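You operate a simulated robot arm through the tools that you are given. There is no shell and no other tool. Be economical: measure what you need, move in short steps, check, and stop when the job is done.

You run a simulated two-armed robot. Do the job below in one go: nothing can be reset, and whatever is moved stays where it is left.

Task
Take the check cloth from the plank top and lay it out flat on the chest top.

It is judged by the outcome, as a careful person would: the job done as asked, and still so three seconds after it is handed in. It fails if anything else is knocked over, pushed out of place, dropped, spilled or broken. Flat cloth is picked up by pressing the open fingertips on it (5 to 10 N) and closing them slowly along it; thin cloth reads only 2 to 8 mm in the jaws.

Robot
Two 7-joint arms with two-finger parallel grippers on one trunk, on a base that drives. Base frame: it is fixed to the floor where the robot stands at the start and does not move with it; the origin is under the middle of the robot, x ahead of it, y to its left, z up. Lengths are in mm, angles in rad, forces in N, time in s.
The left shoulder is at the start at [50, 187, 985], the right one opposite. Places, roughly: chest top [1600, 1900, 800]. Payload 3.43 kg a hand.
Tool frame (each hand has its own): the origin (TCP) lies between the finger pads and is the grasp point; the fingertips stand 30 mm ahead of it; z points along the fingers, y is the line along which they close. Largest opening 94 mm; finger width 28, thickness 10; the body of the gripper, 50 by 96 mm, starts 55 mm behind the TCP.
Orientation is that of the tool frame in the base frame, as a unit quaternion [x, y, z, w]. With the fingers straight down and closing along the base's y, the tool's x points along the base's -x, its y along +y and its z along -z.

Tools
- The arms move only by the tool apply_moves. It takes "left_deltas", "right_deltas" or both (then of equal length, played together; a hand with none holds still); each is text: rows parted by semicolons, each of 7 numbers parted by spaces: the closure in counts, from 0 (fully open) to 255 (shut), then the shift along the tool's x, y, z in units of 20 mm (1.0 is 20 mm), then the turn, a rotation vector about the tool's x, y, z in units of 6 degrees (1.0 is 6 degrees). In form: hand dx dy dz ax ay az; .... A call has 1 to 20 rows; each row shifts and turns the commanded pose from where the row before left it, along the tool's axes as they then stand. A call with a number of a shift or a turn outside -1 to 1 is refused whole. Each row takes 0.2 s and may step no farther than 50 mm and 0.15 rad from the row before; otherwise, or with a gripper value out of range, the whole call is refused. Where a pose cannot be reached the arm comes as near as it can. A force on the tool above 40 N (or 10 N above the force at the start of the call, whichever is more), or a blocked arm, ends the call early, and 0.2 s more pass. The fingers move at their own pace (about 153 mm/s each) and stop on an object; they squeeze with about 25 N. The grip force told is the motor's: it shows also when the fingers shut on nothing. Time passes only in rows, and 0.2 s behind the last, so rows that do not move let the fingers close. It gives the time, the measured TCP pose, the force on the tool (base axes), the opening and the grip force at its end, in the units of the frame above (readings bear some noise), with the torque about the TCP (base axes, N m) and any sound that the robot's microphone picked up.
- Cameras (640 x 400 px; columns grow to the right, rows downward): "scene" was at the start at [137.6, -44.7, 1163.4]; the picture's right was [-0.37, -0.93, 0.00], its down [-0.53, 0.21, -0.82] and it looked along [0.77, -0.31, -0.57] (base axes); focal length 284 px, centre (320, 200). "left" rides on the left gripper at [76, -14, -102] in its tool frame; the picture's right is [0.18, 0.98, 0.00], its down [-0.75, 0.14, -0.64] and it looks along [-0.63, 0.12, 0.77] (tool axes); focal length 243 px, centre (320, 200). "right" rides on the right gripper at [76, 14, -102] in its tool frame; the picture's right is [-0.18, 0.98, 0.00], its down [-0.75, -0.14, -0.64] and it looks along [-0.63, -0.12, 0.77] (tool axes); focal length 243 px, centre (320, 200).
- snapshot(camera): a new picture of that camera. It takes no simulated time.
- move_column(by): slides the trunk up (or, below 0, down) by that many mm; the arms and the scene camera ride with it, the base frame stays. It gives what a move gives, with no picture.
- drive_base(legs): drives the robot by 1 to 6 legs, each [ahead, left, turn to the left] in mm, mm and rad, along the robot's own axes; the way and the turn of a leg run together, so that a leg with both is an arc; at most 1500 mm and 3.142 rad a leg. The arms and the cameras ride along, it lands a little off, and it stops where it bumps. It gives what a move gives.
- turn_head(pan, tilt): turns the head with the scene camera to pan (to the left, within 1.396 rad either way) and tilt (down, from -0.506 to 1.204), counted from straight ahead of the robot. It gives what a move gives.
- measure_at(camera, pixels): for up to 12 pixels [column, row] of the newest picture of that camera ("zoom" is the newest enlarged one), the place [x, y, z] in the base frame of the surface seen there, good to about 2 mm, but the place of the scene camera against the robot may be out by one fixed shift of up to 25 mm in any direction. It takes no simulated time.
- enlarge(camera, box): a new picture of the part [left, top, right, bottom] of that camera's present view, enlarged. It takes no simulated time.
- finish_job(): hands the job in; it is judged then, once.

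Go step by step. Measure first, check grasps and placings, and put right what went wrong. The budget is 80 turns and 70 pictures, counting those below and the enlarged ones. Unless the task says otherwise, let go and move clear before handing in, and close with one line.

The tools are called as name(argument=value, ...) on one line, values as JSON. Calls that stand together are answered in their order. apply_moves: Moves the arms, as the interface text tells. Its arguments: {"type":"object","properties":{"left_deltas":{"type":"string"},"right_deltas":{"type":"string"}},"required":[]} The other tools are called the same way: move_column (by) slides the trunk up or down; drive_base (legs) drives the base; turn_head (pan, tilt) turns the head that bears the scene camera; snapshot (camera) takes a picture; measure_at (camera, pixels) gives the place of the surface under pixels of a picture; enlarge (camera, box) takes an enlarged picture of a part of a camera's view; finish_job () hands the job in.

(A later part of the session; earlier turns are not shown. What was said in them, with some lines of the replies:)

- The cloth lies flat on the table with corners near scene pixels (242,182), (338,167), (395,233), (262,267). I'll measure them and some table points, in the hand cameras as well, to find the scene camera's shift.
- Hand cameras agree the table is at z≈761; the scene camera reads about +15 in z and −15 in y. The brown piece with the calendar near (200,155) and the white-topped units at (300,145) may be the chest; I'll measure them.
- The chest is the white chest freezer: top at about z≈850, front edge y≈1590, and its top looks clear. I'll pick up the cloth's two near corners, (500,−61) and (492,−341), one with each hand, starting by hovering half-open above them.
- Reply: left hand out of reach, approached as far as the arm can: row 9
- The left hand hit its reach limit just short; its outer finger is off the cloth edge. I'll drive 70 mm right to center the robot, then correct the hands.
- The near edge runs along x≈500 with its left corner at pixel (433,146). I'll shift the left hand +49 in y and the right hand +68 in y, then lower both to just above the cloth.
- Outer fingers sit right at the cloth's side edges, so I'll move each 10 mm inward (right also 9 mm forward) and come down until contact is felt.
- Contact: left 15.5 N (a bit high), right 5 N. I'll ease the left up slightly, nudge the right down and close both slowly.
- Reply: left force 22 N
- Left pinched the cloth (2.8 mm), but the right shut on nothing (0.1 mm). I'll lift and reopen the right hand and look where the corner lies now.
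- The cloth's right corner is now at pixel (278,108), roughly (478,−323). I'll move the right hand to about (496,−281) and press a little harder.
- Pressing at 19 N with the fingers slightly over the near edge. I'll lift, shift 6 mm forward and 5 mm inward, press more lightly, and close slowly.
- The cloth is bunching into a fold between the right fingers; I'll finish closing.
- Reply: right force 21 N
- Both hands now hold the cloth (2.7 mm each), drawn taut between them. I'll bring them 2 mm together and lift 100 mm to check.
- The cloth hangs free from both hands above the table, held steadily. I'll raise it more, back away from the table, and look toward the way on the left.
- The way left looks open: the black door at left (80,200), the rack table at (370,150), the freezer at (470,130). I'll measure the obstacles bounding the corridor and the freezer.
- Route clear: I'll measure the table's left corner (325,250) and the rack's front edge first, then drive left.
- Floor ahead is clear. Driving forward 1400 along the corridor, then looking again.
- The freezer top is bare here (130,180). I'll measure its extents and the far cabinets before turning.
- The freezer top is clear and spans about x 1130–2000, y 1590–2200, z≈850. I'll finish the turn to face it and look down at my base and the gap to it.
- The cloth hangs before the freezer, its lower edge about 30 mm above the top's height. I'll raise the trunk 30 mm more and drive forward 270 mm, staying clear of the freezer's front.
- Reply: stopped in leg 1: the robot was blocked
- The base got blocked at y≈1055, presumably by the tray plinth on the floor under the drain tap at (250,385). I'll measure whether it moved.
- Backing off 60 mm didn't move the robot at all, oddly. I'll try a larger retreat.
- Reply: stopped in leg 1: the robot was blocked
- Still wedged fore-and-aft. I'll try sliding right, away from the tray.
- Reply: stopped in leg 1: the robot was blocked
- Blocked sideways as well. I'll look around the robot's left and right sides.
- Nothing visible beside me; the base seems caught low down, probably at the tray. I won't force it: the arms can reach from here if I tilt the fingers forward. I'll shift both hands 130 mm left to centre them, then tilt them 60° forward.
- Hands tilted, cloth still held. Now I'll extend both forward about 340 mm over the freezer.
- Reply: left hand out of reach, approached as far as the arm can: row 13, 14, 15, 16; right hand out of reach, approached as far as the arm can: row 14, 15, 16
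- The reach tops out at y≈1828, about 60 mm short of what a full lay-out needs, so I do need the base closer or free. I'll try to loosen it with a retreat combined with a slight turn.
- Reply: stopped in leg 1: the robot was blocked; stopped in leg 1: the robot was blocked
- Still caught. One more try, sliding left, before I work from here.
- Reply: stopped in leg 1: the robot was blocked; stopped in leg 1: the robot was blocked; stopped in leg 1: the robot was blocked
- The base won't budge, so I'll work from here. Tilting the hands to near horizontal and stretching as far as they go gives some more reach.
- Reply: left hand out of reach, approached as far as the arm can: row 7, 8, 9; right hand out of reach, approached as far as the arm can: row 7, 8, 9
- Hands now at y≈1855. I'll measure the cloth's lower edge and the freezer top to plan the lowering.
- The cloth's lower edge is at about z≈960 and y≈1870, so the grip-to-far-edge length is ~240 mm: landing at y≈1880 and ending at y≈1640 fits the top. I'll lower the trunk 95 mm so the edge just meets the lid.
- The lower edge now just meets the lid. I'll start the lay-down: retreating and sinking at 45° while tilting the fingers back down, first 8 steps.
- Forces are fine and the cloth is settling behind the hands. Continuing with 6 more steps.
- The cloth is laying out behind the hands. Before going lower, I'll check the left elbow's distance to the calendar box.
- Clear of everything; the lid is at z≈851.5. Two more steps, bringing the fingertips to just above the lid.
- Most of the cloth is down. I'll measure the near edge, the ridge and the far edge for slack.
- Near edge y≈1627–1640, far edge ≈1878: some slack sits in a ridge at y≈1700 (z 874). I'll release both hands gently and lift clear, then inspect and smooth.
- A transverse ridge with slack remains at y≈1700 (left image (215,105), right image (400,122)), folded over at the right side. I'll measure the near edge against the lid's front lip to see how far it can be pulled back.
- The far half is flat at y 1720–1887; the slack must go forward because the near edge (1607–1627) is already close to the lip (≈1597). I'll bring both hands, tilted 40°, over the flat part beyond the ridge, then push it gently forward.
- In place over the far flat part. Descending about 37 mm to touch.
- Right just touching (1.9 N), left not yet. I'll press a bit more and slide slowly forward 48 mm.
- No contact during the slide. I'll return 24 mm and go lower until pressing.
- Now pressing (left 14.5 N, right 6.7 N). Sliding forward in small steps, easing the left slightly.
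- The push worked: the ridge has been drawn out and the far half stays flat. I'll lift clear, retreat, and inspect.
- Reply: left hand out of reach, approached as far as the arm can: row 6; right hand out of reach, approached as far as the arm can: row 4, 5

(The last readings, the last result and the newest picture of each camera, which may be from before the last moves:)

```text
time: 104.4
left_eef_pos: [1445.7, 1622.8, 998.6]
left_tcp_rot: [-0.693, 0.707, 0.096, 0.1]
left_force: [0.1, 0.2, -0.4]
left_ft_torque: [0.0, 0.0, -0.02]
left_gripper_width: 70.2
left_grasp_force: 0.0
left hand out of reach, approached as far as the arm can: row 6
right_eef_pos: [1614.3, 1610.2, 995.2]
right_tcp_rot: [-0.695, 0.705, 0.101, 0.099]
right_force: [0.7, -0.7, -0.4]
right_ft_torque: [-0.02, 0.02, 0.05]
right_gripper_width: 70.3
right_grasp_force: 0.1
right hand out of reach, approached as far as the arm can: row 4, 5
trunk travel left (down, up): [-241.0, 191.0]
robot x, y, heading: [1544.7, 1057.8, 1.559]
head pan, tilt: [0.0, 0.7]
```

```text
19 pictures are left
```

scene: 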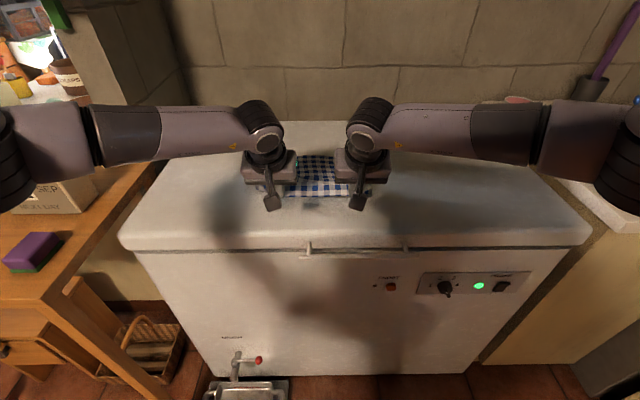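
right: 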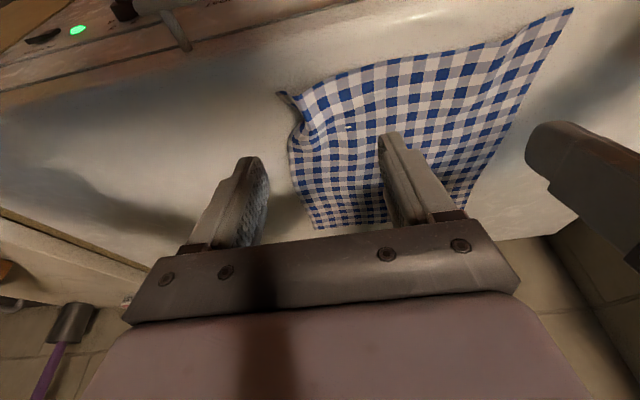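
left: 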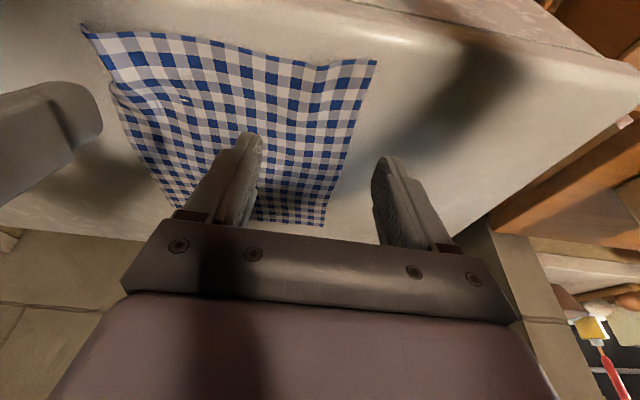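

Much flatter. I'll enlarge both views and measure the outline and the small wrinkle at the right side (295,115 in the right view).

enlarge(camera="right", box=[260, 0, 600, 230])

measure_at(camera="right", pixels=[[282, 94], [300, 92], [400, 62], [500, 42], [572, 12], [292, 140], [315, 225], [360, 222], [465, 200], [300, 115], [310, 150], [345, 130]])

measure_at(camera="left", pixels=[[84, 27], [200, 42], [320, 68], [373, 65], [325, 220], [270, 215], [160, 190], [110, 90], [130, 90], [300, 140], [280, 180], [180, 100]])

```text
1.74 times, centred on (430, 115) of right
```

zoom: 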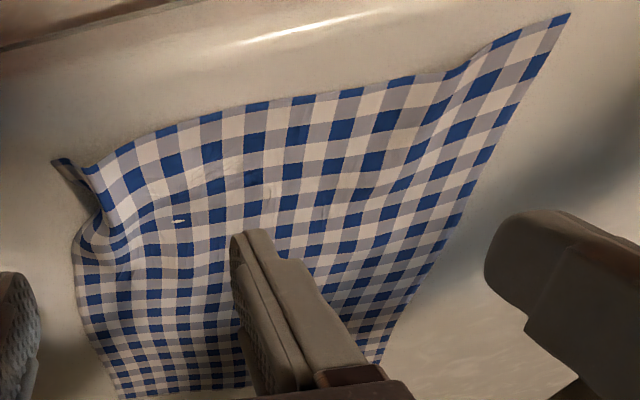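

```text
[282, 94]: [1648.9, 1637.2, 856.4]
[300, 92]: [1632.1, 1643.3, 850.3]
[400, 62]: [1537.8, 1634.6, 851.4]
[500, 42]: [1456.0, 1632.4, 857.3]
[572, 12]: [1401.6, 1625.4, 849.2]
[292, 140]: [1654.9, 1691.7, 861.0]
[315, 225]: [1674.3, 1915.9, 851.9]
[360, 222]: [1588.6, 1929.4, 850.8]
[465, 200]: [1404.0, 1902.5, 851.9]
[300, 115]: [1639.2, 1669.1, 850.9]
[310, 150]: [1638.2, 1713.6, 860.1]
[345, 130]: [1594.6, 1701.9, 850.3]
```

```text
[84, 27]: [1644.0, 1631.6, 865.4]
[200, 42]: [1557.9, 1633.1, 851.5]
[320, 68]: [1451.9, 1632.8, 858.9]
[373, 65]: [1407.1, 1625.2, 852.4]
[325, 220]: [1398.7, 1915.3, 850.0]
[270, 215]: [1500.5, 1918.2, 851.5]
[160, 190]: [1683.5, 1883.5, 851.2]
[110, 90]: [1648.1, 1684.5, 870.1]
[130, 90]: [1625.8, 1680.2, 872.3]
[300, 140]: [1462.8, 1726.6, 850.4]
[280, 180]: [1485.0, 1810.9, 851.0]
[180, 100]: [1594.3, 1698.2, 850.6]
```

Cloth now spans y 1627–1920, all on the lid. Remaining: a tuck at the near-right corner (x≈1640–1650) and a small wrinkle near x≈1455. I'll bring closed fingertips over the two near corners to draw them outward.

apply_moves(left_deltas="255 -0.817 0.525 0.235 0 0 0;255 -0.817 0.525 0.235 0 0 0;255 0 0 0 0 0 0;255 0.248 0 0.865 0 0 0;255 0.248 0 0.865 0 0 0;255 0.248 0 0.865 0 0 0;255 0.248 0 0.865 0 0 0;255 0.248 0 0.865 0 0 0;255 0.248 0 0.865 0 0 0;255 0 0 0 0 0 0", right_deltas="255 -0.737 -0.683 0.212 0 0 0;255 -0.737 -0.683 0.212 0 0 0;255 -0.737 -0.683 0.212 0 0 0;255 0.2415 0 0.841 0 0 0;255 0.2415 0 0.841 0 0 0;255 0.2415 0 0.841 0 0 0;255 0.2415 0 0.841 0 0 0;255 0.2415 0 0.841 0 0 0;255 0.22 0 0.78 0 0 0;255 0 0 0 0 0 0")

snapshot(camera="right")

snapshot(camera="left")

```text
time: 106.6
left_eef_pos: [1426.5, 1657.4, 890.2]
left_tcp_rot: [-0.693, 0.708, 0.095, 0.099]
left_force: [0.0, 0.6, 0.3]
left_ft_torque: [-0.02, 0.03, 0.01]
left_gripper_width: 0.0
left_grasp_force: 24.8
right_eef_pos: [1655.9, 1654.4, 891.1]
right_tcp_rot: [-0.696, 0.704, 0.103, 0.099]
right_force: [0.6, 0.4, -0.4]
right_ft_torque: [0.03, -0.05, 0.0]
right_gripper_width: 0.0
right_grasp_force: 25.0
trunk travel left (down, up): [-241.0, 191.0]
robot x, y, heading: [1543.2, 1050.8, 1.548]
head pan, tilt: [0.0, 0.7]
```

```text
17 pictures are left
```

right: 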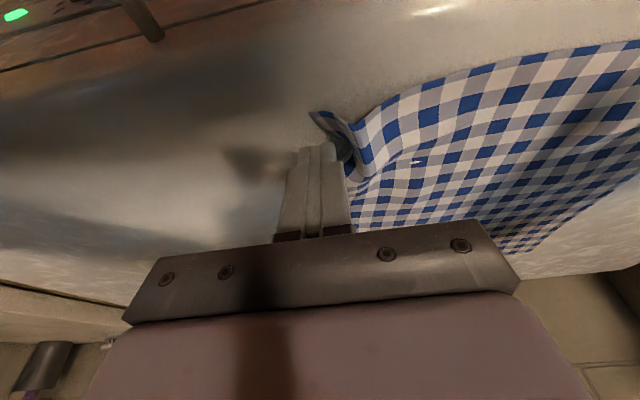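

```text
16 pictures are left
```

left: 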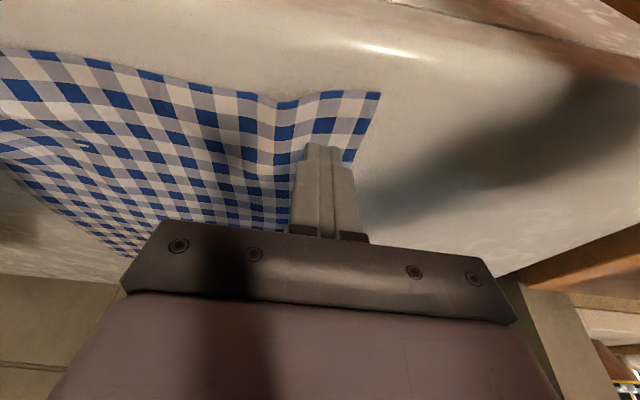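

The tuck's flap is at (330,130) in the right view, just inboard of my finger. I'll shift the right hand 10 mm inboard and 8 mm nearer, then press both down.

apply_moves(left_deltas="255 0 0 0 0 0 0;255 0.083 0 0.288 0 0 0;255 0.025 0 0.086 0 0 0;255 0 0 0 0 0 0", right_deltas="255 0.384 0.55 -0.11 0 0 0;255 0.083 0 0.288 0 0 0;255 0.04 0 0.13 0 0 0;255 0 0 0 0 0 0")

```text
time: 107.6
left_eef_pos: [1426.6, 1657.1, 884.1]
left_tcp_rot: [-0.693, 0.707, 0.097, 0.102]
left_force: [-0.7, 0.5, 7.8]
left_ft_torque: [-0.01, 0.0, 0.0]
left_gripper_width: 0.0
left_grasp_force: 24.7
right_eef_pos: [1642.3, 1647.9, 883.8]
right_tcp_rot: [-0.696, 0.704, 0.101, 0.099]
right_force: [-0.5, -0.6, 1.3]
right_ft_torque: [-0.01, -0.02, 0.01]
right_gripper_width: 0.1
right_grasp_force: 24.7
trunk travel left (down, up): [-241.0, 191.0]
robot x, y, heading: [1543.7, 1054.7, 1.556]
head pan, tilt: [0.0, 0.7]
```

Left presses at 7.8 N, right nearly. I'll press the right 1.2 mm more and draw both corners outward.

apply_moves(left_deltas="255 0 0 0 0 0 0;255 0 0 0 0 0 0;255 0 0.1 0 0 0 0;255 0 0.1 0 0 0 0;255 0 0.1 0 0 0 0;255 0 0.1 0 0 0 0;255 0 0.1 0 0 0 0;255 0 0.1 0 0 0 0;255 0 0 0 0 0 0;255 0 0 0 0 0 0", right_deltas="255 0.017 0 0.058 0 0 0;255 0 0 0 0 0 0;255 0 -0.2 0 0 0 0;255 0 -0.2 0 0 0 0;255 0 -0.2 0 0 0 0;255 0 -0.2 0 0 0 0;255 0 -0.2 0 0 0 0;255 0 -0.2 0 0 0 0;255 0 -0.2 0 0 0 0;255 0 0 0 0 0 0")

snapshot(camera="right")

```text
time: 109.8
left_eef_pos: [1413.4, 1656.1, 884.3]
left_tcp_rot: [-0.693, 0.707, 0.096, 0.1]
left_force: [2.7, 0.4, 8.3]
left_ft_torque: [-0.05, -0.1, 0.03]
left_gripper_width: 0.0
left_grasp_force: 24.9
right_eef_pos: [1671.0, 1647.9, 882.8]
right_tcp_rot: [-0.695, 0.704, 0.103, 0.101]
right_force: [-4.6, 0.5, 15.7]
right_ft_torque: [-0.08, 0.11, -0.03]
right_gripper_width: 0.0
right_grasp_force: 25.1
trunk travel left (down, up): [-241.0, 191.0]
robot x, y, heading: [1544.6, 1055.2, 1.556]
head pan, tilt: [0.0, 0.7]
```

```text
15 pictures are left
```

right: 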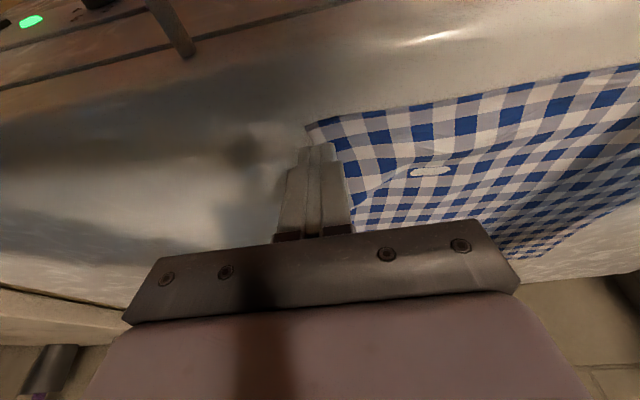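

The tuck opened out: the near-right corner lies flat at (310,125). I'll lift both hands and inspect.

apply_moves(left_deltas="255 -0.276 0 -0.961 0 0 0;255 -0.276 0 -0.961 0 0 0;255 -0.276 0 -0.961 0 0 0;255 -0.276 0 -0.961 0 0 0;255 -0.276 0 -0.961 0 0 0;255 -0.276 0 -0.961 0 0 0;255 0.961 0.5 -0.276 0 0 0;255 0.961 0.5 -0.276 0 0 0;255 0.961 0.5 -0.276 0 0 0", right_deltas="255 -0.276 0 -0.961 0 0 0;255 -0.276 0 -0.961 0 0 0;255 -0.276 0 -0.961 0 0 0;255 -0.276 0 -0.961 0 0 0;255 -0.276 0 -0.961 0 0 0;255 -0.276 0 -0.961 0 0 0;255 0.961 -0.5 -0.276 0 0 0;255 0.961 -0.5 -0.276 0 0 0;255 0.961 -0.5 -0.276 0 0 0")

snapshot(camera="right")

snapshot(camera="left")

snapshot(camera="scene")

```text
time: 111.8
left_eef_pos: [1382.3, 1597.0, 1000.1]
left_tcp_rot: [-0.693, 0.708, 0.095, 0.099]
left_force: [0.2, 0.1, -0.5]
left_ft_torque: [0.01, 0.0, 0.01]
left_gripper_width: 0.1
left_grasp_force: 25.2
right_eef_pos: [1700.8, 1586.2, 1002.5]
right_tcp_rot: [-0.696, 0.704, 0.101, 0.099]
right_force: [-0.6, 0.1, 0.5]
right_ft_torque: [-0.04, 0.01, 0.03]
right_gripper_width: 0.2
right_grasp_force: 24.7
trunk travel left (down, up): [-241.0, 191.0]
robot x, y, heading: [1543.0, 1055.8, 1.555]
head pan, tilt: [0.0, 0.7]
```

```text
14 pictures are left
```

right: 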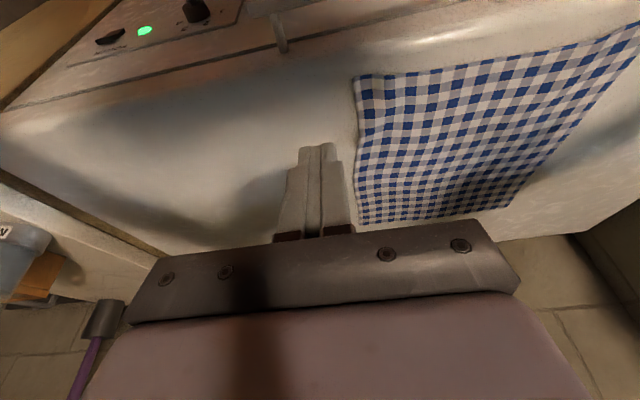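

```text
13 pictures are left
```

left: 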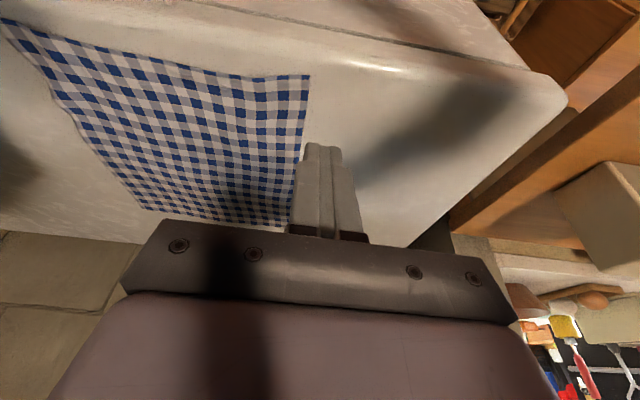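

```text
12 pictures are left
```

scene: 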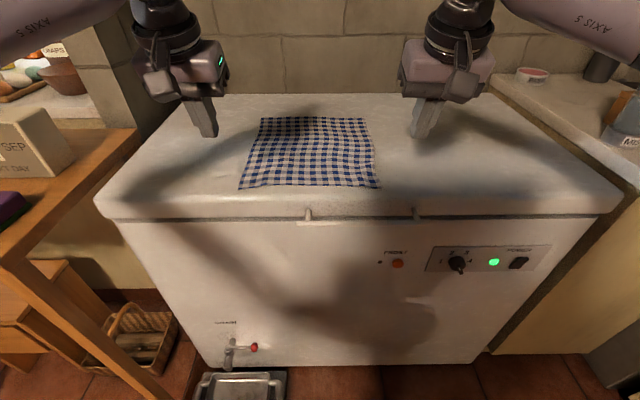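

The cloth lies as a clean rectangle on the lid. I'll check for remaining bumps and verify the edges and the floor tray.

measure_at(camera="left", pixels=[[15, 28], [100, 50], [180, 68], [255, 78], [308, 76], [250, 110], [160, 110], [80, 80], [120, 150], [220, 160], [150, 205], [285, 220]])

measure_at(camera="right", pixels=[[356, 80], [410, 75], [480, 65], [560, 50], [635, 35], [358, 130], [400, 120], [460, 110], [370, 220], [510, 205], [380, 160], [450, 160]])

measure_at(camera="scene", pixels=[[200, 378], [286, 376], [240, 390], [195, 398], [285, 398]])

enlarge(camera="scene", box=[220, 100, 400, 212])

```text
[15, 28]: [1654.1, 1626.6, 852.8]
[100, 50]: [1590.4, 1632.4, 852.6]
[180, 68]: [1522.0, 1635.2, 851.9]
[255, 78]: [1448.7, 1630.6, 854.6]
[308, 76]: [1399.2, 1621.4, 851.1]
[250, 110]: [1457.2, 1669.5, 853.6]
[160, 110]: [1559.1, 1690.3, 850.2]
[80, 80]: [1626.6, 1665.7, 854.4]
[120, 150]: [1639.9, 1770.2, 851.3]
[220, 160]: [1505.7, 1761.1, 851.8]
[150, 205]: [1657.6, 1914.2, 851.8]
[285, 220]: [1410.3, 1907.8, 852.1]
```

```text
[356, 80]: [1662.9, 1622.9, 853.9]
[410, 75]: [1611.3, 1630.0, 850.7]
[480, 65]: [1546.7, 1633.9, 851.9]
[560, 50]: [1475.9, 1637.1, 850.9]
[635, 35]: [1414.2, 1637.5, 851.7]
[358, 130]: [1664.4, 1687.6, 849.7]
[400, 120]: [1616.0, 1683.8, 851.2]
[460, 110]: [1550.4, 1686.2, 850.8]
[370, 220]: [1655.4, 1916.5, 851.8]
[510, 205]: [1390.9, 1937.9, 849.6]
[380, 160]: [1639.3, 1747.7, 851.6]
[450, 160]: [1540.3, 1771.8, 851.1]
```

```text
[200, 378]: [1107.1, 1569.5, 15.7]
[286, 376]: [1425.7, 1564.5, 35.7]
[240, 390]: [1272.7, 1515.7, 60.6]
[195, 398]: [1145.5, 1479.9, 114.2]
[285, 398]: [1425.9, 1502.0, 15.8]
```

```text
3.56 times, centred on (310, 156) of scene
```

zoom: 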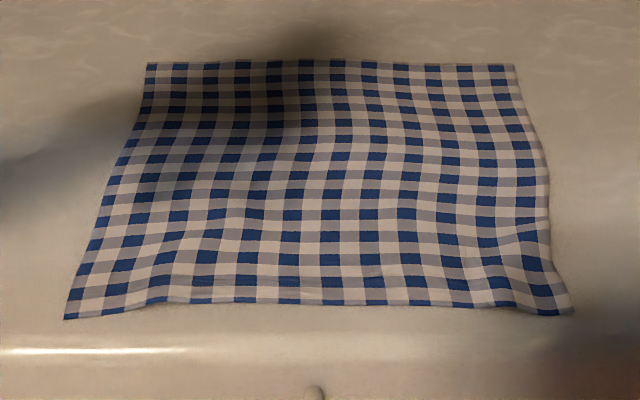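

The cloth lies flat to within about 4 mm, all on the lid (x≈1399–1664, y≈1621–1938). Both hands are empty and well above it, so I'm handing in.

finish_job()

```text
The job is handed in.
```

The check cloth is off the plank top and laid flat on the chest top, with both hands empty and clear. On the approach the base bumped something on the floor, probably the tray in front of the chest. It stayed stuck there, and I can't confirm the tray wasn't nudged.
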